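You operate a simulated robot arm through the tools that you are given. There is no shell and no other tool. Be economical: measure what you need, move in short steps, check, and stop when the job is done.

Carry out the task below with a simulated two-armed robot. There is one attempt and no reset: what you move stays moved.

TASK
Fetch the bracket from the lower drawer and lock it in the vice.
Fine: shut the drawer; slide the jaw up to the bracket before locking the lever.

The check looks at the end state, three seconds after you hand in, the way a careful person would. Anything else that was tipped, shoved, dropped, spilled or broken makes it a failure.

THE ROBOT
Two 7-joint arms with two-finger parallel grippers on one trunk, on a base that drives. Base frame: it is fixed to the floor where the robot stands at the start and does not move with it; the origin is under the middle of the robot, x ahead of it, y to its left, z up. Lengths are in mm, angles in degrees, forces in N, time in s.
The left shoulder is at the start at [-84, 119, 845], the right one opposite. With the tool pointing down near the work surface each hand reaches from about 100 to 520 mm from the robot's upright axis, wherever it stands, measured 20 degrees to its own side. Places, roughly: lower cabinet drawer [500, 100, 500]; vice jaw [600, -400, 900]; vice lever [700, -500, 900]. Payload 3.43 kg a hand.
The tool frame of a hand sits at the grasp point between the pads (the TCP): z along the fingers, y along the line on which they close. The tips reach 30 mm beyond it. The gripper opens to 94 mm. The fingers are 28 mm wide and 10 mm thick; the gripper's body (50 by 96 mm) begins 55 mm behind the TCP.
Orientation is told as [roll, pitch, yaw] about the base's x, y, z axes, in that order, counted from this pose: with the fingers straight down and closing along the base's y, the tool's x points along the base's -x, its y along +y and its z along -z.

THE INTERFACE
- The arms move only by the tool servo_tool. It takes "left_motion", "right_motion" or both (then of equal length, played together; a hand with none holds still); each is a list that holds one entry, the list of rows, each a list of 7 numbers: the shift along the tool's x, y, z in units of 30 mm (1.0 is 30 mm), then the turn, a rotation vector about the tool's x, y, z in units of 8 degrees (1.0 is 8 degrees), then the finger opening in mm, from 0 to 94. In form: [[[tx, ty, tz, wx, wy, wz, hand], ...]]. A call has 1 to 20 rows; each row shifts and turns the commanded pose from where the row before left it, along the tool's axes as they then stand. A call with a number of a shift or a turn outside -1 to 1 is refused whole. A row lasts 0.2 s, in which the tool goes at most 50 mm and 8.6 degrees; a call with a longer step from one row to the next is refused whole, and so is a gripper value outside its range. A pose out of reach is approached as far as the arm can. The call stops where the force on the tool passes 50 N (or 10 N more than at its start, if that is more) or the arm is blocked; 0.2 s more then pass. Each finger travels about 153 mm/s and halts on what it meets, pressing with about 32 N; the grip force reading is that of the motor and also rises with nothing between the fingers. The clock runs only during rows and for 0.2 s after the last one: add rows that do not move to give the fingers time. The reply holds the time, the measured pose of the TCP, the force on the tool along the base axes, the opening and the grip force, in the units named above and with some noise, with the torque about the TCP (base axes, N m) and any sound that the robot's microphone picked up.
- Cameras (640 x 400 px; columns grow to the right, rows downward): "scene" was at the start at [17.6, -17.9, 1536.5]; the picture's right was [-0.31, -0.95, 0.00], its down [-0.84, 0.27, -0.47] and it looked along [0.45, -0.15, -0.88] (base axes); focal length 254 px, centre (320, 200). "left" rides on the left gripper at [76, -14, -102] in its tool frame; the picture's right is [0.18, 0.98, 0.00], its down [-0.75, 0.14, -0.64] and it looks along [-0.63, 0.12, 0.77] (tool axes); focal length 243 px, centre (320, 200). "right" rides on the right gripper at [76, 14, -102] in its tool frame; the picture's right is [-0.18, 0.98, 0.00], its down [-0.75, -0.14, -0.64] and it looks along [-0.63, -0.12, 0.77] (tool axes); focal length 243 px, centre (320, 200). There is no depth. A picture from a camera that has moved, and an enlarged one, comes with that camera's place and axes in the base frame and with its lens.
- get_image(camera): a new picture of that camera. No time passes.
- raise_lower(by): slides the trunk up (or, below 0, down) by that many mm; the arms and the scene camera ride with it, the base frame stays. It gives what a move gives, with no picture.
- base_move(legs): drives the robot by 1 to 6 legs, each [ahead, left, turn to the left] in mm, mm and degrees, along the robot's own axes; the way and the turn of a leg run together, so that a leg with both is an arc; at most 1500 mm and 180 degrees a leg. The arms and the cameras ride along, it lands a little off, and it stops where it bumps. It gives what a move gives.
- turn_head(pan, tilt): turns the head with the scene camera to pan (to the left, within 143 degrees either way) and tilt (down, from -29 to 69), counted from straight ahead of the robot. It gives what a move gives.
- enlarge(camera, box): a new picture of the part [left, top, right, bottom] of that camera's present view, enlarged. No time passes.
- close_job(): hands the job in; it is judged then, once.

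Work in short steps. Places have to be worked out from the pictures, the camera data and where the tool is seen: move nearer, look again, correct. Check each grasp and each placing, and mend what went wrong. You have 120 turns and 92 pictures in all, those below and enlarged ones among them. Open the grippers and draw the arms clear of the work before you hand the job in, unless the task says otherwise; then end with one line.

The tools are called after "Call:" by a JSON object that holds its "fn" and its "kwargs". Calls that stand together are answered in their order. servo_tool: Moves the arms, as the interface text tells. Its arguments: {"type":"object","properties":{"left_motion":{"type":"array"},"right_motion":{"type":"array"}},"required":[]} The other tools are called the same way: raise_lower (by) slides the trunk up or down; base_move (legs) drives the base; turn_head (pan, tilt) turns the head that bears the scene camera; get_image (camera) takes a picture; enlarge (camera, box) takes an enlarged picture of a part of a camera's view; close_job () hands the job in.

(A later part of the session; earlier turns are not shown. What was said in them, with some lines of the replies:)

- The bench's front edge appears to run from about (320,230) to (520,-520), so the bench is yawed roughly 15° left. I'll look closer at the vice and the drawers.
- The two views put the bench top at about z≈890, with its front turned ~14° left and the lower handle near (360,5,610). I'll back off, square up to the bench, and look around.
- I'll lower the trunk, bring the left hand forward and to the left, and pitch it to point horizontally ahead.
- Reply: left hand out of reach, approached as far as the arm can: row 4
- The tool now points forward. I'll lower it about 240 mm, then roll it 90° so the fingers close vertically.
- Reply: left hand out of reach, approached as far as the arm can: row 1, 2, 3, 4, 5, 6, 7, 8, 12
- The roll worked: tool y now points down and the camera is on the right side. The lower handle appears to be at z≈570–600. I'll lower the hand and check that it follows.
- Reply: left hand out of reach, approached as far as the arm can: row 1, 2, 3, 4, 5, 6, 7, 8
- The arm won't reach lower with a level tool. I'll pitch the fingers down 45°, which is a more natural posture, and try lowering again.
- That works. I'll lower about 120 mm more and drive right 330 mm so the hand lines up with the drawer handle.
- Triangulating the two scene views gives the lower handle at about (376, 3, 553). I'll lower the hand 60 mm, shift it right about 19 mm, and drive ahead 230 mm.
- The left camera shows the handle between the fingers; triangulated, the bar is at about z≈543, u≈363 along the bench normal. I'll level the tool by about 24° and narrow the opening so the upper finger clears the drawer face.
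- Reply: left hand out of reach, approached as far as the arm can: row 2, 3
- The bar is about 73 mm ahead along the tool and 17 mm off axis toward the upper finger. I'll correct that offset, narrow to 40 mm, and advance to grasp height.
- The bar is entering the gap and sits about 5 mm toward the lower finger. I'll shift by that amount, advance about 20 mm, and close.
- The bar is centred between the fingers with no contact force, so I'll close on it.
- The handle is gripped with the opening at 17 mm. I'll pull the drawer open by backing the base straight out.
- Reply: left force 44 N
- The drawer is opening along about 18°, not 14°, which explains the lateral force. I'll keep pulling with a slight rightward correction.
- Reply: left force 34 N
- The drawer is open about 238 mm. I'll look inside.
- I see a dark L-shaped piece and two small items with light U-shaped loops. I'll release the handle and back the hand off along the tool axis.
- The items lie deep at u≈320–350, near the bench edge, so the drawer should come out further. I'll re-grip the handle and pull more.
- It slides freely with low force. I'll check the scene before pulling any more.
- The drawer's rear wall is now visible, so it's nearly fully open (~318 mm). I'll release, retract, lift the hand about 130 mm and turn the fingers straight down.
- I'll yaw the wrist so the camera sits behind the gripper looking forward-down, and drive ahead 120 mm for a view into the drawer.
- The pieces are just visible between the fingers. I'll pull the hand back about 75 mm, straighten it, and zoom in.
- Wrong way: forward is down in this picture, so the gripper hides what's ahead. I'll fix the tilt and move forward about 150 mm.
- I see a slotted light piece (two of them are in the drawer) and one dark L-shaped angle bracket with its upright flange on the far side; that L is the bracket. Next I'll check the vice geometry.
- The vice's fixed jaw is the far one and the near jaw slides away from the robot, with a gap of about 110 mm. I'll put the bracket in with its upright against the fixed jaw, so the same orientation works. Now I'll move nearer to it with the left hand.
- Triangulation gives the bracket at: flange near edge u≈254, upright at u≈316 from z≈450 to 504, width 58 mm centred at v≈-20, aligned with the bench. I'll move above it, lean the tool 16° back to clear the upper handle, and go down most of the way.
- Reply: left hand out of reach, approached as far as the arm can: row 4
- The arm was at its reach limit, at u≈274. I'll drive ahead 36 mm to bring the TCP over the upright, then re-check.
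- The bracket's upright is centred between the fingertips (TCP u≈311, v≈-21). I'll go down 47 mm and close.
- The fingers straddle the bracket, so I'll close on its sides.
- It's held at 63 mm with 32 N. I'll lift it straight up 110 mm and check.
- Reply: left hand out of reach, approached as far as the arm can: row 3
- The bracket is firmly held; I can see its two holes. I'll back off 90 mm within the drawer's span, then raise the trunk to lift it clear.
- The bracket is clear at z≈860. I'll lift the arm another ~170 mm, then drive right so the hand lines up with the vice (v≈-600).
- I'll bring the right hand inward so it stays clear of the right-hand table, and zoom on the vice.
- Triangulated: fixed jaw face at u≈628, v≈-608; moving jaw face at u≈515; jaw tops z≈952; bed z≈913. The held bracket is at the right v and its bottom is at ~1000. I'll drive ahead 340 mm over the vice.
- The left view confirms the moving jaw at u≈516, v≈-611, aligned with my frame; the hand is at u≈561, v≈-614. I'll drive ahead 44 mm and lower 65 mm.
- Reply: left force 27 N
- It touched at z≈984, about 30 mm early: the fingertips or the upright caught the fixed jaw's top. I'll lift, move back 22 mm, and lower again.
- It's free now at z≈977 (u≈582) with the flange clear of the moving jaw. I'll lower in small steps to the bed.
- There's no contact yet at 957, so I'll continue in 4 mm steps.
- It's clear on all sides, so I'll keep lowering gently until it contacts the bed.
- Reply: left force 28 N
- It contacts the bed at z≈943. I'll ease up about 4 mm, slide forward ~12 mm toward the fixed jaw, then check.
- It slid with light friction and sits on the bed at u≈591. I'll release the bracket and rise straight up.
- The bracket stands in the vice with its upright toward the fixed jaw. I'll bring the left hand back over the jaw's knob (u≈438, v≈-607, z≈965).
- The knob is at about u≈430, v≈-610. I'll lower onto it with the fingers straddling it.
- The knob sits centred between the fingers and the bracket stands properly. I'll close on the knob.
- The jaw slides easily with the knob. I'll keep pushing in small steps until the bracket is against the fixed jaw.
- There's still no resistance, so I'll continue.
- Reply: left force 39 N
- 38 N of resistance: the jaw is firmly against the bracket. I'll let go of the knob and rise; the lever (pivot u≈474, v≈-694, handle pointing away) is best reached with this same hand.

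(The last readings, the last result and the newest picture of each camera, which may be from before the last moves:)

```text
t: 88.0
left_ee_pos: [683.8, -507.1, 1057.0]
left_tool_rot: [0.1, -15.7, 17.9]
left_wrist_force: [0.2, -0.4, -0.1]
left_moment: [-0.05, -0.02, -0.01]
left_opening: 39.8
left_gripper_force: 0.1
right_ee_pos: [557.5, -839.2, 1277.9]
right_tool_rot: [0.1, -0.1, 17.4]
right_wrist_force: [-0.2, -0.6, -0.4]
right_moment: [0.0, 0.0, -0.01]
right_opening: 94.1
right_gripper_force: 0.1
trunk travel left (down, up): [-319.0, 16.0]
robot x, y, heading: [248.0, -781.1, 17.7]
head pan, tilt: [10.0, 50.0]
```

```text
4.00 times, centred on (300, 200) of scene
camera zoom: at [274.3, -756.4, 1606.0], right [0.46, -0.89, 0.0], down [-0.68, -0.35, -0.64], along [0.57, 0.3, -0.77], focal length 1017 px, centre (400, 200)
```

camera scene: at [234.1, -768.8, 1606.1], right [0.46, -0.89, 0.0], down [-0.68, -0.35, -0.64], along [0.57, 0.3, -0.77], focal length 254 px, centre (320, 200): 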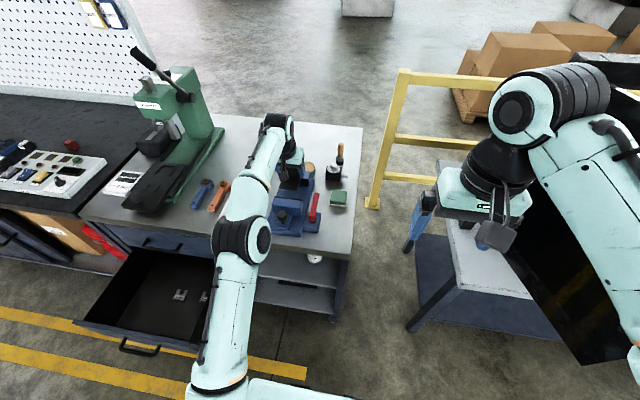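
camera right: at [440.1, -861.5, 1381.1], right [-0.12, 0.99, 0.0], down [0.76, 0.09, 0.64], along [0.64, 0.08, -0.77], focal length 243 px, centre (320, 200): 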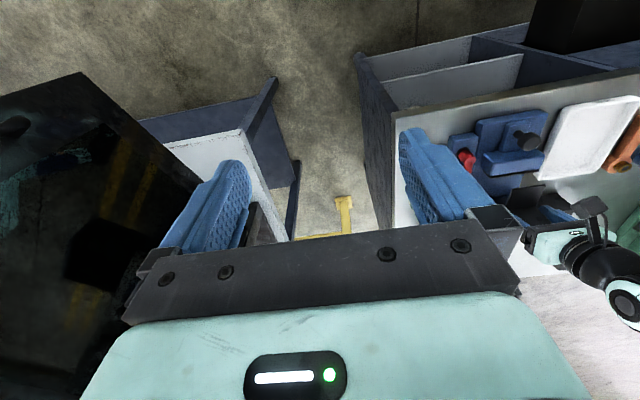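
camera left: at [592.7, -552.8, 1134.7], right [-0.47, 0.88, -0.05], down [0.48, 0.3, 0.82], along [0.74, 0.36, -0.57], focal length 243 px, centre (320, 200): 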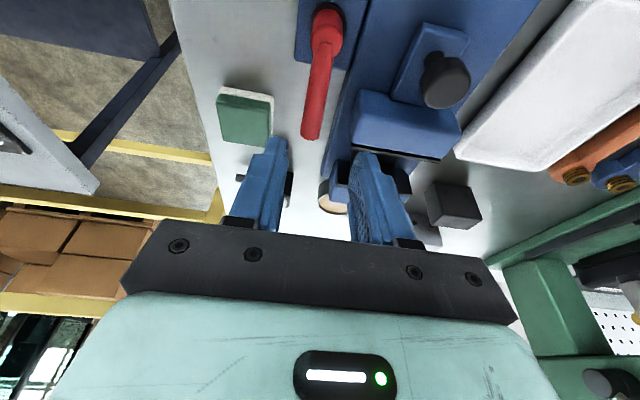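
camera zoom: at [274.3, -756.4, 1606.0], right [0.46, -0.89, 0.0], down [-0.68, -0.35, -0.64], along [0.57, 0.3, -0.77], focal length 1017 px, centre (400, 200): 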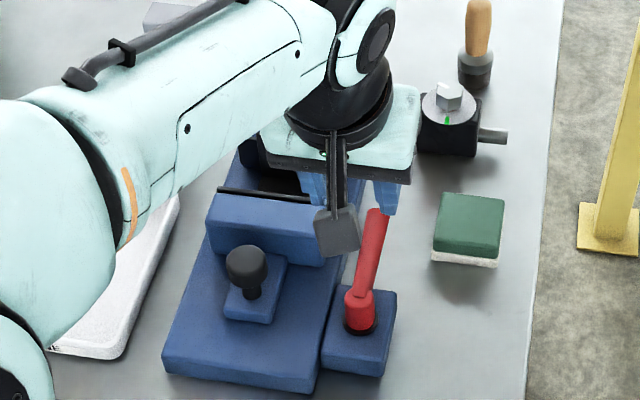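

The jaw stays put. The lever handle is at v≈-699, with its tip at u≈548. I'll align and lower so the fingers straddle the handle near its end.

Call:
{"fn": "servo_tool", "kwargs": {"left_motion": [[[-0.55, -0.09, 0.15, 0, 0, 0, 40], [-0.55, -0.09, 0.15, 0, 0, 0, 40], [0.269, 0, 0.937, 0, 0, 0, 40], [0.269, 0, 0.937, 0, 0, 0, 40], [0.269, 0, 0.937, 0, 0, 0, 40], [0, 0, 0, 0, 0, 0, 40]]]}}

Call:
{"fn": "get_image", "kwargs": {"camera": "left"}}

```text
t: 89.4
left_ee_pos: [719.0, -501.9, 969.9]
left_tool_rot: [0.2, -15.7, 17.9]
left_wrist_force: [-0.9, 0.3, -0.9]
left_moment: [0.01, -0.02, 0.01]
left_opening: 39.7
left_gripper_force: 0.1
right_ee_pos: [558.3, -839.5, 1277.5]
right_tool_rot: [0.0, -0.1, 17.5]
right_wrist_force: [0.6, 0.2, 0.4]
right_moment: [0.01, 0.01, -0.03]
right_opening: 93.9
right_gripper_force: 0.1
trunk travel left (down, up): [-319.0, 16.0]
robot x, y, heading: [251.4, -778.6, 17.6]
head pan, tilt: [10.0, 50.0]
```

```text
38 pictures are left
camera left: at [627.7, -546.2, 1047.6], right [-0.47, 0.88, -0.05], down [0.48, 0.3, 0.82], along [0.74, 0.37, -0.57], focal length 243 px, centre (320, 200)
```

left: 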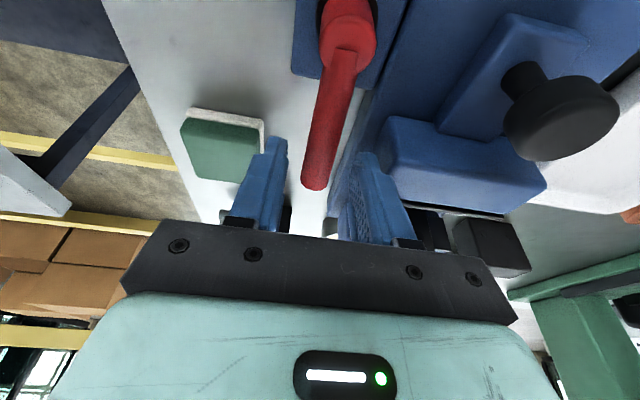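

The handle is centred. I'll lower 28 mm and close on it.

Call:
{"fn": "servo_tool", "kwargs": {"left_motion": [[[0.13, 0, 0.45, 0, 0, 0, 40], [0.13, 0, 0.45, 0, 0, 0, 40], [0, 0, 0, 0, 0, 0, 40], [0, 0, 0, 0, 0, 0, 10], [0, 0, 0, 0, 0, 0, 10], [0, 0, 0, 0, 0, 0, 10]]]}}

Call:
{"fn": "enlarge", "kwargs": {"camera": "left", "box": [200, 0, 520, 240]}}

```text
t: 90.8
left_ee_pos: [717.5, -501.9, 941.5]
left_tool_rot: [0.2, -15.7, 17.9]
left_wrist_force: [-1.1, 2.6, -2.5]
left_moment: [0.24, -0.72, -0.2]
left_opening: 21.3
left_gripper_force: 45.1
right_ee_pos: [558.9, -839.4, 1278.7]
right_tool_rot: [0.0, 0.0, 17.5]
right_wrist_force: [-0.3, -0.2, 0.7]
right_moment: [-0.02, 0.04, 0.03]
right_opening: 94.2
right_gripper_force: 0.1
trunk travel left (down, up): [-319.0, 16.0]
robot x, y, heading: [248.4, -780.9, 17.3]
head pan, tilt: [10.0, 50.0]
```

```text
1.67 times, centred on (360, 120) of left
camera zoom: at [626.8, -547.1, 1018.2], right [-0.47, 0.88, -0.05], down [0.48, 0.3, 0.82], along [0.74, 0.36, -0.57], focal length 404 px, centre (253, 333)
```

zoom: 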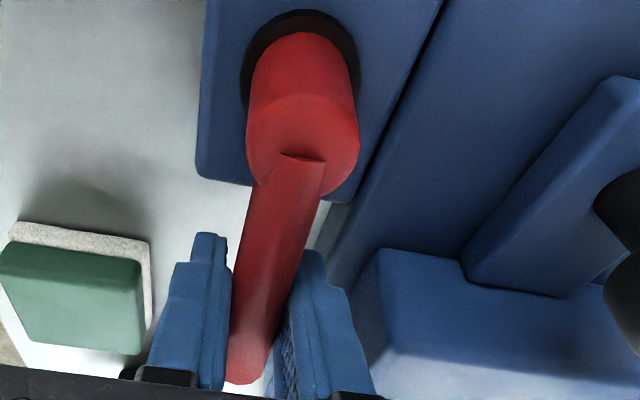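

The handle is gripped. I'll test-turn it clockwise, away from the vice, by 16° about the pivot and watch the forces.

Call:
{"fn": "servo_tool", "kwargs": {"left_motion": [[[0.018, -0.264, -0.005, 0.27, 0, 0.963, 10], [0.018, -0.264, -0.005, 0.27, 0, 0.963, 10], [0, 0, 0, 0, 0, 0, 10]]]}}

```text
t: 91.6
left_ee_pos: [720.3, -516.7, 940.4]
left_tool_rot: [0.1, -15.4, 1.8]
left_wrist_force: [-4.8, 3.0, -7.7]
left_moment: [0.0, -1.01, -0.17]
left_opening: 21.0
left_gripper_force: 44.8
right_ee_pos: [559.0, -839.0, 1278.6]
right_tool_rot: [0.0, 0.0, 17.6]
right_wrist_force: [-1.6, -0.1, -0.3]
right_moment: [-0.01, 0.02, 0.01]
right_opening: 94.3
right_gripper_force: 0.0
trunk travel left (down, up): [-319.0, 16.0]
robot x, y, heading: [248.5, -780.6, 17.5]
head pan, tilt: [10.0, 50.0]
```

It turns freely that way. I'll continue another 40°.

Call:
{"fn": "servo_tool", "kwargs": {"left_motion": [[[0.018, -0.264, -0.005, 0.27, 0, 0.963, 10], [0.018, -0.264, -0.005, 0.27, 0, 0.963, 10], [0.018, -0.264, -0.005, 0.27, 0, 0.963, 10], [0.018, -0.264, -0.005, 0.27, 0, 0.963, 10], [0.018, -0.264, -0.005, 0.27, 0, 0.963, 10], [0, 0, 0, 0, 0, 0, 10]]]}}

Call:
{"fn": "enlarge", "kwargs": {"camera": "scene", "box": [260, 150, 340, 250]}}

```text
t: 93.0
left_ee_pos: [707.9, -552.7, 941.6]
left_tool_rot: [0.2, -15.4, -38.2]
left_wrist_force: [-6.0, 8.8, -3.3]
left_moment: [0.51, 0.59, -0.27]
left_opening: 21.5
left_gripper_force: 44.9
right_ee_pos: [558.1, -839.0, 1279.3]
right_tool_rot: [-0.1, -0.2, 17.5]
right_wrist_force: [-0.1, -0.8, 0.1]
right_moment: [-0.02, 0.02, 0.03]
right_opening: 94.2
right_gripper_force: 0.0
trunk travel left (down, up): [-319.0, 16.0]
robot x, y, heading: [246.2, -780.7, 17.6]
head pan, tilt: [10.0, 50.0]
```

```text
4.00 times, centred on (300, 200) of scene
camera zoom: at [274.0, -754.6, 1606.1], right [0.46, -0.89, 0.0], down [-0.68, -0.35, -0.64], along [0.57, 0.3, -0.77], focal length 1017 px, centre (400, 200)
```

zoom: 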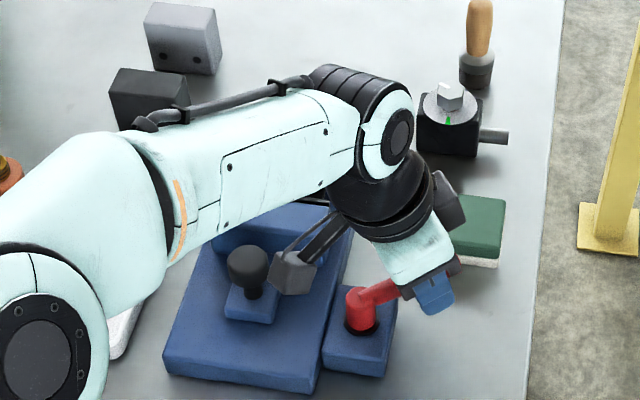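

The lever is following. I'll carry on toward 90°, watching for a stop.

Call:
{"fn": "servo_tool", "kwargs": {"left_motion": [[[0.018, -0.264, -0.005, 0.27, 0, 0.963, 10], [0.018, -0.264, -0.005, 0.27, 0, 0.963, 10], [0.018, -0.264, -0.005, 0.27, 0, 0.963, 10], [0.018, -0.264, -0.005, 0.27, 0, 0.963, 10], [0, 0, 0, 0, 0, 0, 10]]]}}

```text
t: 94.2
left_ee_pos: [684.1, -571.1, 940.3]
left_tool_rot: [0.2, -15.7, -70.1]
left_wrist_force: [1.6, 15.9, 2.2]
left_moment: [0.17, -0.08, -0.34]
left_opening: 21.2
left_gripper_force: 45.0
right_ee_pos: [559.3, -838.0, 1278.3]
right_tool_rot: [-0.1, 0.1, 17.5]
right_wrist_force: [0.0, -0.4, 0.2]
right_moment: [0.02, -0.02, 0.04]
right_opening: 93.8
right_gripper_force: 0.1
trunk travel left (down, up): [-319.0, 16.0]
robot x, y, heading: [250.9, -781.2, 17.5]
head pan, tilt: [10.0, 50.0]
```

At 88° the force is mostly radial and there's no stop yet. I'll continue 16° with a small radial correction.

Call:
{"fn": "servo_tool", "kwargs": {"left_motion": [[[0.07, -0.264, -0.02, 0.27, 0, 0.963, 10], [0.05, -0.264, -0.015, 0.27, 0, 0.963, 10], [0, 0, 0, 0, 0, 0, 10]]]}}

Call:
{"fn": "enlarge", "kwargs": {"camera": "scene", "box": [260, 150, 340, 250]}}

```text
t: 94.8
left_ee_pos: [681.9, -570.9, 942.1]
left_tool_rot: [2.0, -15.5, -84.1]
left_wrist_force: [35.2, 4.5, -17.0]
left_moment: [-0.1, 0.03, 1.09]
left_opening: 25.9
left_gripper_force: 44.9
right_ee_pos: [563.3, -840.1, 1276.8]
right_tool_rot: [0.1, 0.1, 17.4]
right_wrist_force: [-0.4, 0.5, -0.3]
right_moment: [-0.01, -0.03, -0.01]
right_opening: 94.0
right_gripper_force: 0.0
trunk travel left (down, up): [-319.0, 16.0]
robot x, y, heading: [245.7, -777.0, 17.5]
head pan, tilt: [10.0, 50.0]
stopped in row 3 (left hand): the force on the tool passed its limit at 54 N (the readings are from after the stop); the commanded pose is now the measured one
```

```text
4.00 times, centred on (300, 200) of scene
camera zoom: at [279.6, -756.5, 1605.5], right [0.46, -0.89, 0.0], down [-0.68, -0.35, -0.64], along [0.57, 0.3, -0.77], focal length 1017 px, centre (400, 200)
```

zoom: 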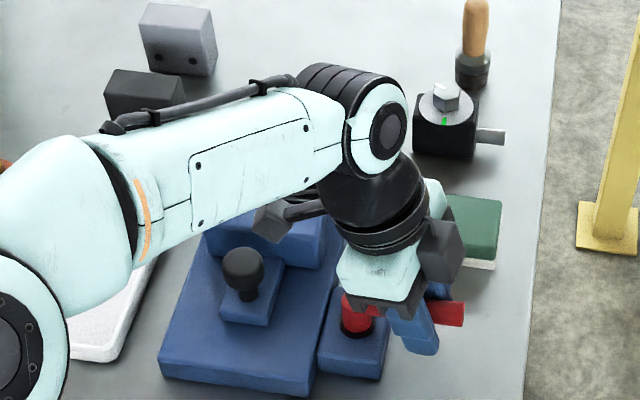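

The lever hit its end stop at about 90°. I'll open and lift straight off.

Call:
{"fn": "servo_tool", "kwargs": {"left_motion": [[[0, 0, 0, 0, 0, 0, 50], [0, 0, 0, 0, 0, 0, 50], [-0.276, 0, -0.961, 0, 0, 0, 50], [-0.276, 0, -0.961, 0, 0, 0, 50], [-0.276, 0, -0.961, 0, 0, 0, 50], [-0.276, 0, -0.961, 0, 0, 0, 50], [-0.276, 0, -0.961, 0, 0, 0, 50], [0, 0, 0, 0, 0, 0, 50]]]}}

Call:
{"fn": "get_image", "kwargs": {"camera": "left"}}

Call:
{"fn": "enlarge", "kwargs": {"camera": "scene", "box": [260, 150, 340, 250]}}

```text
t: 96.6
left_ee_pos: [672.6, -573.4, 1092.3]
left_tool_rot: [1.4, -15.6, -84.4]
left_wrist_force: [-0.1, 0.4, -0.1]
left_moment: [0.01, 0.01, 0.01]
left_opening: 50.1
left_gripper_force: 0.2
right_ee_pos: [559.7, -840.0, 1278.4]
right_tool_rot: [0.0, 0.1, 17.5]
right_wrist_force: [-0.2, -0.2, -0.4]
right_moment: [-0.01, 0.02, -0.01]
right_opening: 93.9
right_gripper_force: 0.0
trunk travel left (down, up): [-319.0, 16.0]
robot x, y, heading: [249.1, -784.1, 17.4]
head pan, tilt: [10.0, 50.0]
```

```text
34 pictures are left
camera left: at [646.2, -475.6, 1170.3], right [0.96, 0.28, -0.03], down [0.18, -0.54, 0.82], along [0.22, -0.8, -0.57], focal length 243 px, centre (320, 200)
```

left: 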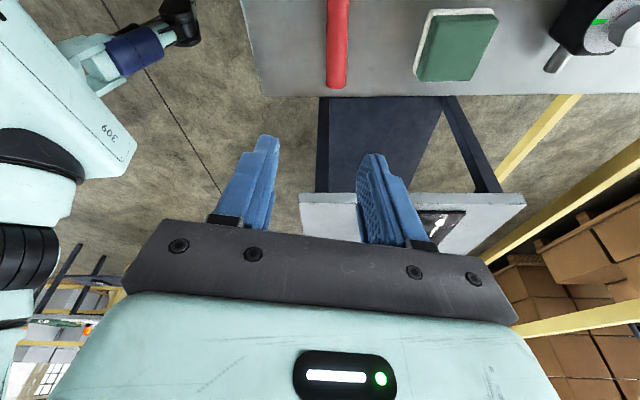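

```text
4.00 times, centred on (300, 200) of scene
camera zoom: at [275.6, -756.0, 1606.0], right [0.46, -0.89, 0.0], down [-0.68, -0.35, -0.64], along [0.57, 0.3, -0.77], focal length 1017 px, centre (400, 200)
```

zoom: 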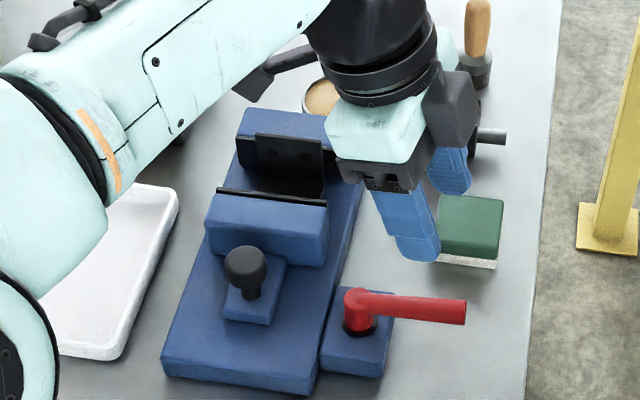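

The bracket is clamped between the jaws and the lever is turned over. Now for the drawer: I'll back off, raise nothing further, and rotate the wrist back to facing ahead.

Call:
{"fn": "base_move", "kwargs": {"legs": [[-400, 0, 0]]}}

Call:
{"fn": "servo_tool", "kwargs": {"left_motion": [[[0, 0, 0, -0.27, 0, -0.963, 20], [0, 0, 0, -0.27, 0, -0.963, 0], [0, 0, 0, -0.27, 0, -0.963, 0], [0, 0, 0, -0.27, 0, -0.963, 0], [0, 0, 0, -0.27, 0, -0.963, 0], [0, 0, 0, -0.27, 0, -0.963, 0], [0, 0, 0, -0.27, 0, -0.963, 0], [0, 0, 0, -0.27, 0, -0.963, 0], [0, 0, 0, -0.27, 0, -0.963, 0], [0, 0, 0, -0.27, 0, -0.963, 0], [0, 0, 0, -0.27, 0, -0.963, 0], [0, 0, 0, -0.27, 0, -0.963, 0], [0, 0, 0, -0.2, 0, -0.72, 0]]]}}

Call:
{"fn": "base_move", "kwargs": {"legs": [[0, 530, 0.5]]}}

```text
t: 99.1
left_ee_pos: [290.0, -695.9, 1091.5]
left_tool_rot: [1.3, -15.6, -84.5]
left_wrist_force: [-0.3, 0.3, -0.2]
left_moment: [-0.03, -0.03, 0.0]
left_opening: 49.9
left_gripper_force: 0.1
right_ee_pos: [177.5, -959.0, 1278.4]
right_tool_rot: [0.0, 0.0, 17.2]
right_wrist_force: [-0.8, -0.2, 0.3]
right_moment: [-0.01, 0.0, 0.01]
right_opening: 94.1
right_gripper_force: 0.0
trunk travel left (down, up): [-319.0, 16.0]
robot x, y, heading: [-134.4, -900.7, 17.3]
head pan, tilt: [10.0, 50.0]
```

```text
t: 101.9
left_ee_pos: [291.3, -693.3, 1093.1]
left_tool_rot: [-0.1, -17.0, 18.0]
left_wrist_force: [-1.0, 0.2, -0.8]
left_moment: [0.04, 0.02, 0.0]
left_opening: 0.0
left_gripper_force: 32.0
right_ee_pos: [177.7, -960.2, 1278.5]
right_tool_rot: [0.1, 0.0, 17.4]
right_wrist_force: [0.1, -0.3, 0.8]
right_moment: [0.0, -0.03, -0.01]
right_opening: 93.9
right_gripper_force: 0.0
trunk travel left (down, up): [-319.0, 16.0]
robot x, y, heading: [-134.4, -901.3, 17.6]
head pan, tilt: [10.0, 50.0]
```

```text
t: 107.2
left_ee_pos: [123.4, -176.0, 1092.6]
left_tool_rot: [-0.2, -17.0, 18.6]
left_wrist_force: [0.7, 0.0, 0.1]
left_moment: [0.0, 0.01, 0.01]
left_opening: 0.1
left_gripper_force: 31.7
right_ee_pos: [14.4, -442.8, 1279.6]
right_tool_rot: [0.0, 0.0, 18.0]
right_wrist_force: [0.1, -1.3, 0.5]
right_moment: [-0.02, -0.03, -0.05]
right_opening: 93.9
right_gripper_force: 0.0
trunk travel left (down, up): [-319.0, 16.0]
robot x, y, heading: [-298.2, -386.8, 18.0]
head pan, tilt: [10.0, 50.0]
```

I'll back up a little more, lower the trunk, and set the closed left hand in front of the drawer, pitched ahead.

Call:
{"fn": "base_move", "kwargs": {"legs": [[-130, 0, 0]]}}

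Call:
{"fn": "raise_lower", "kwargs": {"by": -270}}

Call:
{"fn": "servo_tool", "kwargs": {"left_motion": [[[0.29, 1, 0.95, 0, 0, 0, 0], [0.29, 1, 0.95, 0, 0, 0, 0], [0.29, 1, 0.95, 0, 0, 0, 0], [0.29, 0.3, 0.95, 0, 0, 0, 0], [0.29, 0, 0.95, 0, 0, 0, 0], [0.29, 0, 0.95, 0, 0, 0, 0], [0, 0, 0, 0, -1, 0, 0], [0, 0, 0, 0, -1, 0, 0], [0, 0, 0, 0, -1, 0, 0], [0, 0, 0, 0, -1, 0, 0]]]}}

Call:
{"fn": "turn_head", "kwargs": {"pan": 15, "tilt": 55}}

Call:
{"fn": "get_image", "kwargs": {"camera": "scene"}}

```text
t: 108.4
left_ee_pos: [2.6, -214.7, 1092.7]
left_tool_rot: [-0.1, -17.0, 18.5]
left_wrist_force: [0.9, 0.1, -0.6]
left_moment: [-0.01, 0.04, 0.01]
left_opening: 0.3
left_gripper_force: 32.1
right_ee_pos: [-106.7, -481.8, 1279.6]
right_tool_rot: [-0.1, -0.1, 18.0]
right_wrist_force: [-0.2, 0.3, 1.1]
right_moment: [0.0, -0.03, 0.01]
right_opening: 94.0
right_gripper_force: 0.0
trunk travel left (down, up): [-319.0, 16.0]
robot x, y, heading: [-422.1, -425.1, 17.9]
head pan, tilt: [10.0, 50.0]
```

```text
t: 111.2
left_ee_pos: [2.7, -215.2, 822.7]
left_tool_rot: [-0.1, -17.2, 18.7]
left_wrist_force: [0.5, 0.5, 0.2]
left_moment: [0.0, 0.01, 0.0]
left_opening: 0.2
left_gripper_force: 32.0
right_ee_pos: [-108.4, -482.8, 1008.2]
right_tool_rot: [0.0, -0.1, 18.0]
right_wrist_force: [-0.6, 0.1, -0.2]
right_moment: [0.0, 0.02, 0.02]
right_opening: 94.0
right_gripper_force: 0.1
trunk travel left (down, up): [-49.0, 286.0]
robot x, y, heading: [-415.3, -427.6, 18.1]
head pan, tilt: [10.0, 50.0]
```

```text
t: 113.4
left_ee_pos: [-29.8, -122.4, 644.1]
left_tool_rot: [-0.3, -49.1, 18.6]
left_wrist_force: [0.4, -0.2, -0.6]
left_moment: [0.01, 0.0, 0.01]
left_opening: 0.0
left_gripper_force: 31.8
right_ee_pos: [-106.4, -483.4, 1008.6]
right_tool_rot: [0.0, 0.0, 18.0]
right_wrist_force: [0.8, -0.1, 0.2]
right_moment: [-0.03, 0.0, -0.02]
right_opening: 93.7
right_gripper_force: 0.0
trunk travel left (down, up): [-49.0, 286.0]
robot x, y, heading: [-420.9, -425.2, 18.0]
head pan, tilt: [10.0, 50.0]
```

```text
t: 114.0
left_ee_pos: [-29.0, -122.5, 644.2]
left_tool_rot: [-0.4, -49.0, 18.6]
left_wrist_force: [0.0, -0.1, 0.2]
left_moment: [-0.02, 0.01, -0.02]
left_opening: 0.2
left_gripper_force: 32.3
right_ee_pos: [-106.9, -482.6, 1009.5]
right_tool_rot: [0.1, 0.0, 18.0]
right_wrist_force: [0.3, 0.0, -0.1]
right_moment: [-0.01, -0.01, -0.02]
right_opening: 93.9
right_gripper_force: 0.0
trunk travel left (down, up): [-49.0, 286.0]
robot x, y, heading: [-420.6, -425.2, 18.3]
head pan, tilt: [15.0, 55.0]
```

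```text
32 pictures are left
camera scene: at [-362.9, -386.6, 1316.6], right [0.54, -0.84, 0.0], down [-0.69, -0.45, -0.57], along [0.48, 0.31, -0.82], focal length 254 px, centre (320, 200)
```

scene: 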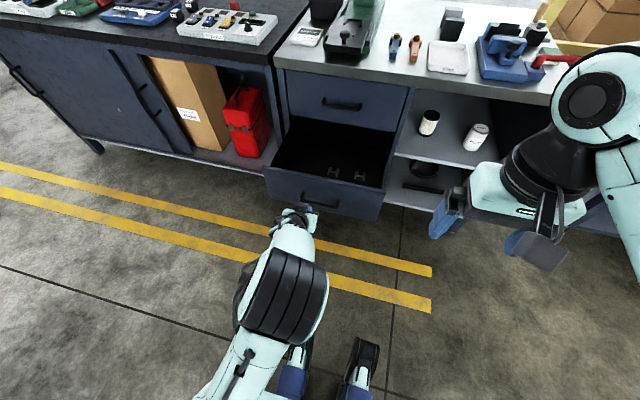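

The hand is in front of the drawer at v≈-107. I'll lower it 40 mm so the tips meet the panel above the handle, then drive ahead to touch.

Call:
{"fn": "servo_tool", "kwargs": {"left_motion": [[[0.5, 0, 0.44, 0, 0, 0, 0], [0.5, 0, 0.44, 0, 0, 0, 0]]]}}

Call:
{"fn": "base_move", "kwargs": {"legs": [[100, 0, 0]]}}

Call:
{"fn": "enlarge", "kwargs": {"camera": "scene", "box": [230, 120, 430, 260]}}

```text
t: 114.7
left_ee_pos: [-27.2, -123.2, 603.5]
left_tool_rot: [-0.2, -49.0, 18.7]
left_wrist_force: [0.3, -0.2, -0.4]
left_moment: [0.0, 0.01, -0.01]
left_opening: 0.1
left_gripper_force: 31.5
right_ee_pos: [-107.5, -481.9, 1008.6]
right_tool_rot: [0.0, 0.0, 17.9]
right_wrist_force: [-0.8, 1.4, 0.5]
right_moment: [-0.03, 0.03, 0.02]
right_opening: 94.1
right_gripper_force: 0.2
trunk travel left (down, up): [-49.0, 286.0]
robot x, y, heading: [-421.1, -423.8, 18.1]
head pan, tilt: [15.0, 55.0]
```

```text
t: 115.8
left_ee_pos: [65.9, -90.6, 603.1]
left_tool_rot: [-0.3, -49.0, 18.7]
left_wrist_force: [0.0, -0.6, 0.2]
left_moment: [-0.01, -0.01, 0.0]
left_opening: 0.0
left_gripper_force: 32.0
right_ee_pos: [-13.0, -451.5, 1008.7]
right_tool_rot: [0.0, 0.1, 18.2]
right_wrist_force: [0.8, -0.2, -0.5]
right_moment: [-0.02, 0.02, 0.01]
right_opening: 94.0
right_gripper_force: 0.1
trunk travel left (down, up): [-49.0, 286.0]
robot x, y, heading: [-323.2, -394.7, 18.2]
head pan, tilt: [15.0, 55.0]
```

```text
2.86 times, centred on (330, 190) of scene
camera zoom: at [-268.3, -355.6, 1316.6], right [0.55, -0.84, 0.0], down [-0.69, -0.45, -0.57], along [0.48, 0.31, -0.82], focal length 726 px, centre (291, 229)
```

zoom: 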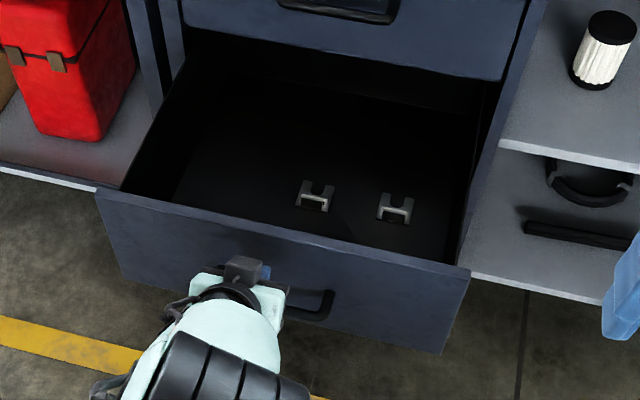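

The fingertips are just short of the panel, above the handle. I'll push in by driving ahead 100 mm.

Call:
{"fn": "base_move", "kwargs": {"legs": [[110, 0, 0]]}}

Call:
{"fn": "enlarge", "kwargs": {"camera": "scene", "box": [230, 120, 430, 260]}}

```text
t: 117.0
left_ee_pos: [170.7, -57.2, 604.4]
left_tool_rot: [-0.3, -49.0, 18.9]
left_wrist_force: [0.7, 0.8, 0.6]
left_moment: [0.02, 0.05, -0.01]
left_opening: 0.0
left_gripper_force: 32.0
right_ee_pos: [91.3, -417.4, 1008.1]
right_tool_rot: [0.1, 0.0, 18.2]
right_wrist_force: [0.2, 0.4, -0.3]
right_moment: [-0.05, -0.03, -0.01]
right_opening: 94.2
right_gripper_force: 0.0
trunk travel left (down, up): [-49.0, 286.0]
robot x, y, heading: [-217.3, -360.5, 17.9]
head pan, tilt: [15.0, 55.0]
```

```text
2.86 times, centred on (330, 190) of scene
camera zoom: at [-163.8, -321.4, 1316.6], right [0.55, -0.84, 0.0], down [-0.69, -0.45, -0.57], along [0.48, 0.31, -0.82], focal length 726 px, centre (291, 229)
```

zoom: 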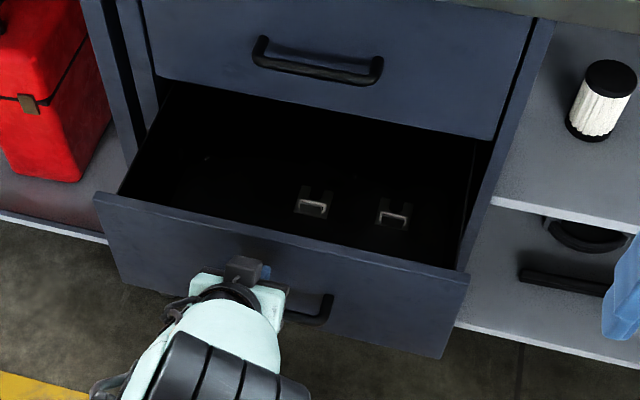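

It's sliding in easily, so I'll keep going.

Call:
{"fn": "base_move", "kwargs": {"legs": [[150, 0, 0]]}}

Call:
{"fn": "enlarge", "kwargs": {"camera": "scene", "box": [230, 100, 430, 240]}}

```text
t: 118.4
left_ee_pos: [310.7, -12.3, 604.2]
left_tool_rot: [-0.2, -49.0, 18.8]
left_wrist_force: [-0.1, -0.3, -0.4]
left_moment: [0.02, 0.04, -0.03]
left_opening: 0.0
left_gripper_force: 32.0
right_ee_pos: [232.9, -371.0, 1008.0]
right_tool_rot: [0.0, -0.1, 18.0]
right_wrist_force: [0.3, -0.2, -0.4]
right_moment: [-0.03, 0.05, -0.01]
right_opening: 93.8
right_gripper_force: 0.0
trunk travel left (down, up): [-49.0, 286.0]
robot x, y, heading: [-80.4, -316.6, 18.1]
head pan, tilt: [15.0, 55.0]
```

```text
2.86 times, centred on (330, 170) of scene
camera zoom: at [-23.4, -275.5, 1316.6], right [0.55, -0.84, 0.0], down [-0.69, -0.45, -0.57], along [0.48, 0.31, -0.82], focal length 726 px, centre (291, 286)
```

zoom: 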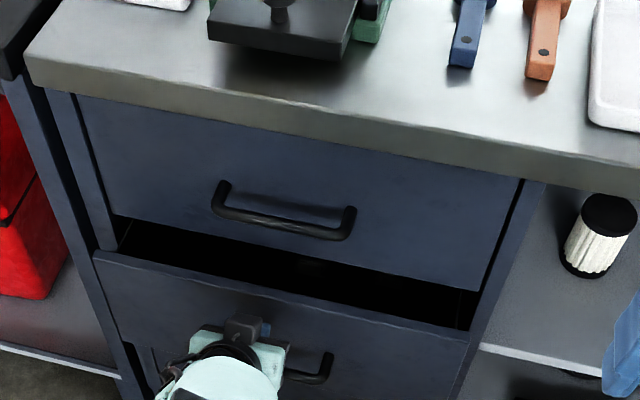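

About 60–70 mm remains. I'll push 50 more with the base, then finish gently with the arm.

Call:
{"fn": "base_move", "kwargs": {"legs": [[50, 0, 0]]}}

Call:
{"fn": "enlarge", "kwargs": {"camera": "scene", "box": [230, 100, 430, 240]}}

```text
t: 119.3
left_ee_pos: [358.0, 4.0, 602.8]
left_tool_rot: [-0.3, -48.8, 18.9]
left_wrist_force: [0.1, -0.8, 0.5]
left_moment: [-0.01, 0.03, 0.04]
left_opening: 0.1
left_gripper_force: 31.8
right_ee_pos: [280.4, -355.7, 1009.5]
right_tool_rot: [0.0, 0.1, 18.1]
right_wrist_force: [-0.3, -0.5, -0.2]
right_moment: [-0.02, -0.01, 0.0]
right_opening: 93.8
right_gripper_force: 0.0
trunk travel left (down, up): [-49.0, 286.0]
robot x, y, heading: [-31.1, -299.0, 18.1]
head pan, tilt: [15.0, 55.0]
```

```text
2.86 times, centred on (330, 170) of scene
camera zoom: at [23.9, -260.0, 1316.6], right [0.55, -0.84, 0.0], down [-0.69, -0.45, -0.57], along [0.48, 0.31, -0.82], focal length 726 px, centre (291, 286)
```

zoom: 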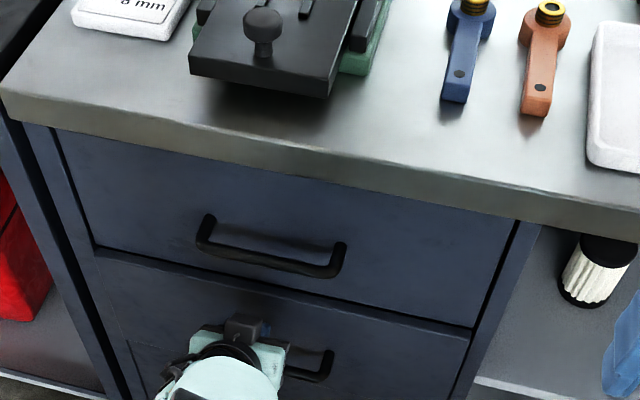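

It's almost flush. I'll finish with small arm pushes until the resistance rises.

Call:
{"fn": "servo_tool", "kwargs": {"left_motion": [[[-0.17, 0, 0.2, 0, 0, 0, 0], [-0.17, 0, 0.2, 0, 0, 0, 0], [-0.17, 0, 0.2, 0, 0, 0, 0], [-0.17, 0, 0.2, 0, 0, 0, 0], [0, 0, 0, 0, 0, 0, 0]]]}}

```text
t: 120.3
left_ee_pos: [379.0, 12.5, 600.6]
left_tool_rot: [-0.1, -48.1, 18.9]
left_wrist_force: [-27.1, -9.9, 16.4]
left_moment: [-0.05, 0.02, -0.14]
left_opening: 0.0
left_gripper_force: 32.2
right_ee_pos: [275.4, -357.2, 1008.9]
right_tool_rot: [0.1, -0.2, 18.2]
right_wrist_force: [0.1, -1.1, 0.3]
right_moment: [0.03, 0.01, 0.02]
right_opening: 93.9
right_gripper_force: 0.0
trunk travel left (down, up): [-49.0, 286.0]
robot x, y, heading: [-37.4, -303.0, 18.5]
head pan, tilt: [15.0, 55.0]
stopped in row 5 (left hand): the force on the tool passed its limit at 61 N (the readings are from after the stop); the commanded pose is now the measured one
```

The drawer has bottomed out at 61 N. I'll back the hand off and check that it's flush.

Call:
{"fn": "servo_tool", "kwargs": {"left_motion": [[[0.5, 0, -0.6, 0, 0, 0, 0], [0.5, 0, -0.6, 0, 0, 0, 0], [0.5, 0, -0.6, 0, 0, 0, 20]]]}}

Call:
{"fn": "base_move", "kwargs": {"legs": [[-350, 0, 0]]}}

Call:
{"fn": "get_image", "kwargs": {"camera": "scene"}}

```text
t: 121.1
left_ee_pos: [314.7, -9.6, 601.2]
left_tool_rot: [-0.2, -48.3, 18.9]
left_wrist_force: [-0.4, -0.3, -0.1]
left_moment: [0.02, -0.01, -0.02]
left_opening: 19.9
left_gripper_force: 0.0
right_ee_pos: [278.5, -355.8, 1008.5]
right_tool_rot: [0.0, 0.0, 18.1]
right_wrist_force: [-0.1, -0.9, -0.3]
right_moment: [-0.07, 0.02, 0.0]
right_opening: 93.9
right_gripper_force: 0.0
trunk travel left (down, up): [-49.0, 286.0]
robot x, y, heading: [-29.9, -301.9, 18.4]
head pan, tilt: [15.0, 55.0]
```

```text
t: 123.4
left_ee_pos: [-19.9, -120.8, 601.6]
left_tool_rot: [-0.3, -48.3, 18.8]
left_wrist_force: [0.0, 0.0, -0.1]
left_moment: [-0.02, 0.03, 0.01]
left_opening: 20.2
left_gripper_force: 0.1
right_ee_pos: [-57.3, -465.7, 1007.2]
right_tool_rot: [0.1, 0.1, 18.1]
right_wrist_force: [-0.4, 0.7, -0.4]
right_moment: [0.02, -0.02, 0.02]
right_opening: 94.1
right_gripper_force: 0.1
trunk travel left (down, up): [-49.0, 286.0]
robot x, y, heading: [-366.5, -406.6, 18.0]
head pan, tilt: [15.0, 55.0]
```

```text
27 pictures are left
camera scene: at [-313.6, -370.3, 1316.6], right [0.54, -0.84, 0.0], down [-0.69, -0.45, -0.57], along [0.48, 0.31, -0.82], focal length 254 px, centre (320, 200)
```

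scene: 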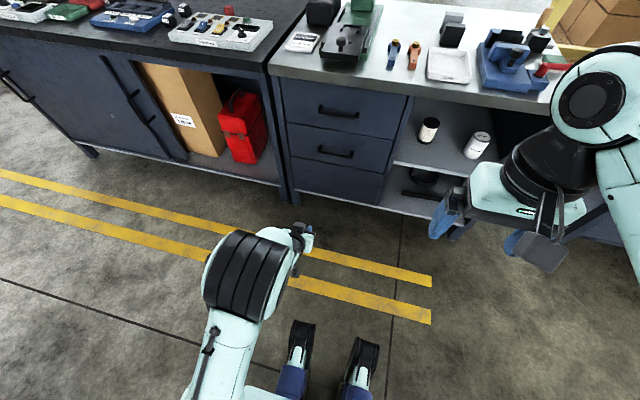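

The drawer is shut. I'll take a last look at the vice.

Call:
{"fn": "turn_head", "kwargs": {"pan": -8, "tilt": 35}}

Call:
{"fn": "get_image", "kwargs": {"camera": "scene"}}

```text
t: 124.3
left_ee_pos: [-20.6, -119.7, 601.1]
left_tool_rot: [-0.2, -48.2, 18.8]
left_wrist_force: [0.2, -0.2, -0.7]
left_moment: [-0.02, -0.01, 0.03]
left_opening: 20.0
left_gripper_force: 0.1
right_ee_pos: [-57.7, -465.7, 1007.4]
right_tool_rot: [0.1, 0.0, 18.0]
right_wrist_force: [-0.5, -0.2, 0.3]
right_moment: [0.02, 0.01, 0.02]
right_opening: 94.0
right_gripper_force: 0.1
trunk travel left (down, up): [-49.0, 286.0]
robot x, y, heading: [-371.4, -410.9, 17.9]
head pan, tilt: [-8.0, 35.0]
```

```text
26 pictures are left
camera scene: at [-287.0, -394.1, 1344.8], right [0.17, -0.98, 0.0], down [-0.57, -0.1, -0.82], along [0.81, 0.14, -0.57], focal length 254 px, centre (320, 200)
```

scene: 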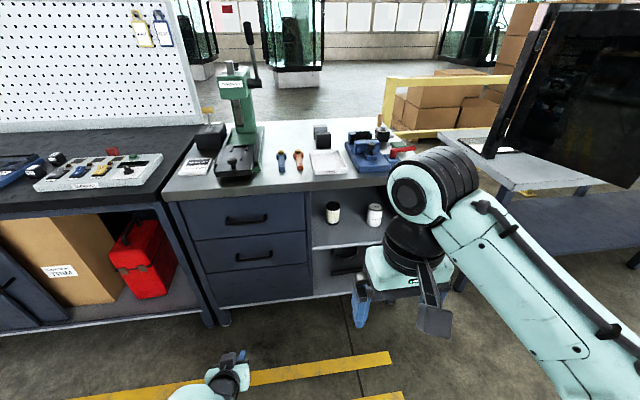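

Call:
{"fn": "enlarge", "kwargs": {"camera": "scene", "box": [310, 110, 430, 190]}}

```text
5.00 times, centred on (370, 150) of scene
camera zoom: at [-287.0, -394.1, 1344.8], right [0.17, -0.98, 0.0], down [-0.57, -0.1, -0.82], along [0.81, 0.14, -0.57], focal length 1271 px, centre (70, 450)
```

zoom: 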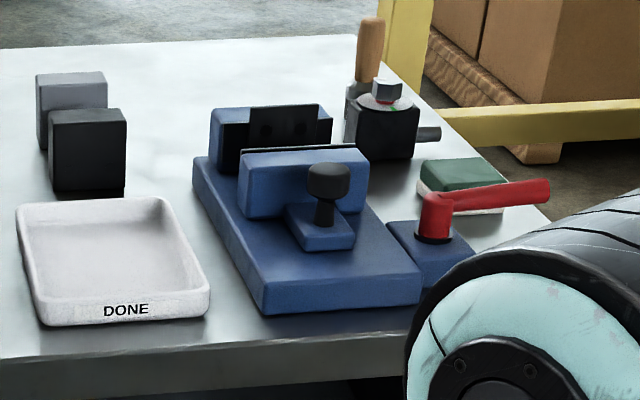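

The bracket is clamped against the fixed jaw, the lever is over at its stop, and nothing else has moved. I'll open the left gripper fully and hand in.

Call:
{"fn": "servo_tool", "kwargs": {"left_motion": [[[0, 0, 0, 0, 0, 0, 60], [0, 0, 0, 0, 0, 0, 90], [0, 0, 0, 0, 0, 0, 90]]]}}

Call:
{"fn": "close_job", "kwargs": {}}

```text
t: 125.1
left_ee_pos: [-20.7, -119.4, 601.6]
left_tool_rot: [-0.3, -48.2, 18.8]
left_wrist_force: [0.3, 0.3, 0.5]
left_moment: [0.02, -0.01, -0.01]
left_opening: 89.8
left_gripper_force: 0.1
right_ee_pos: [-58.6, -465.6, 1008.7]
right_tool_rot: [0.0, 0.0, 18.0]
right_wrist_force: [0.7, -0.3, -0.6]
right_moment: [0.0, -0.05, 0.01]
right_opening: 94.0
right_gripper_force: 0.0
trunk travel left (down, up): [-49.0, 286.0]
robot x, y, heading: [-370.5, -411.8, 18.1]
head pan, tilt: [-8.0, 35.0]
```

```text
The job is handed in.
```

The bracket is clamped in the vice with the jaw slid up to it and the lever turned about 90° to its stop, and the drawer is shut; I did not pull on the jaw to test the lock.
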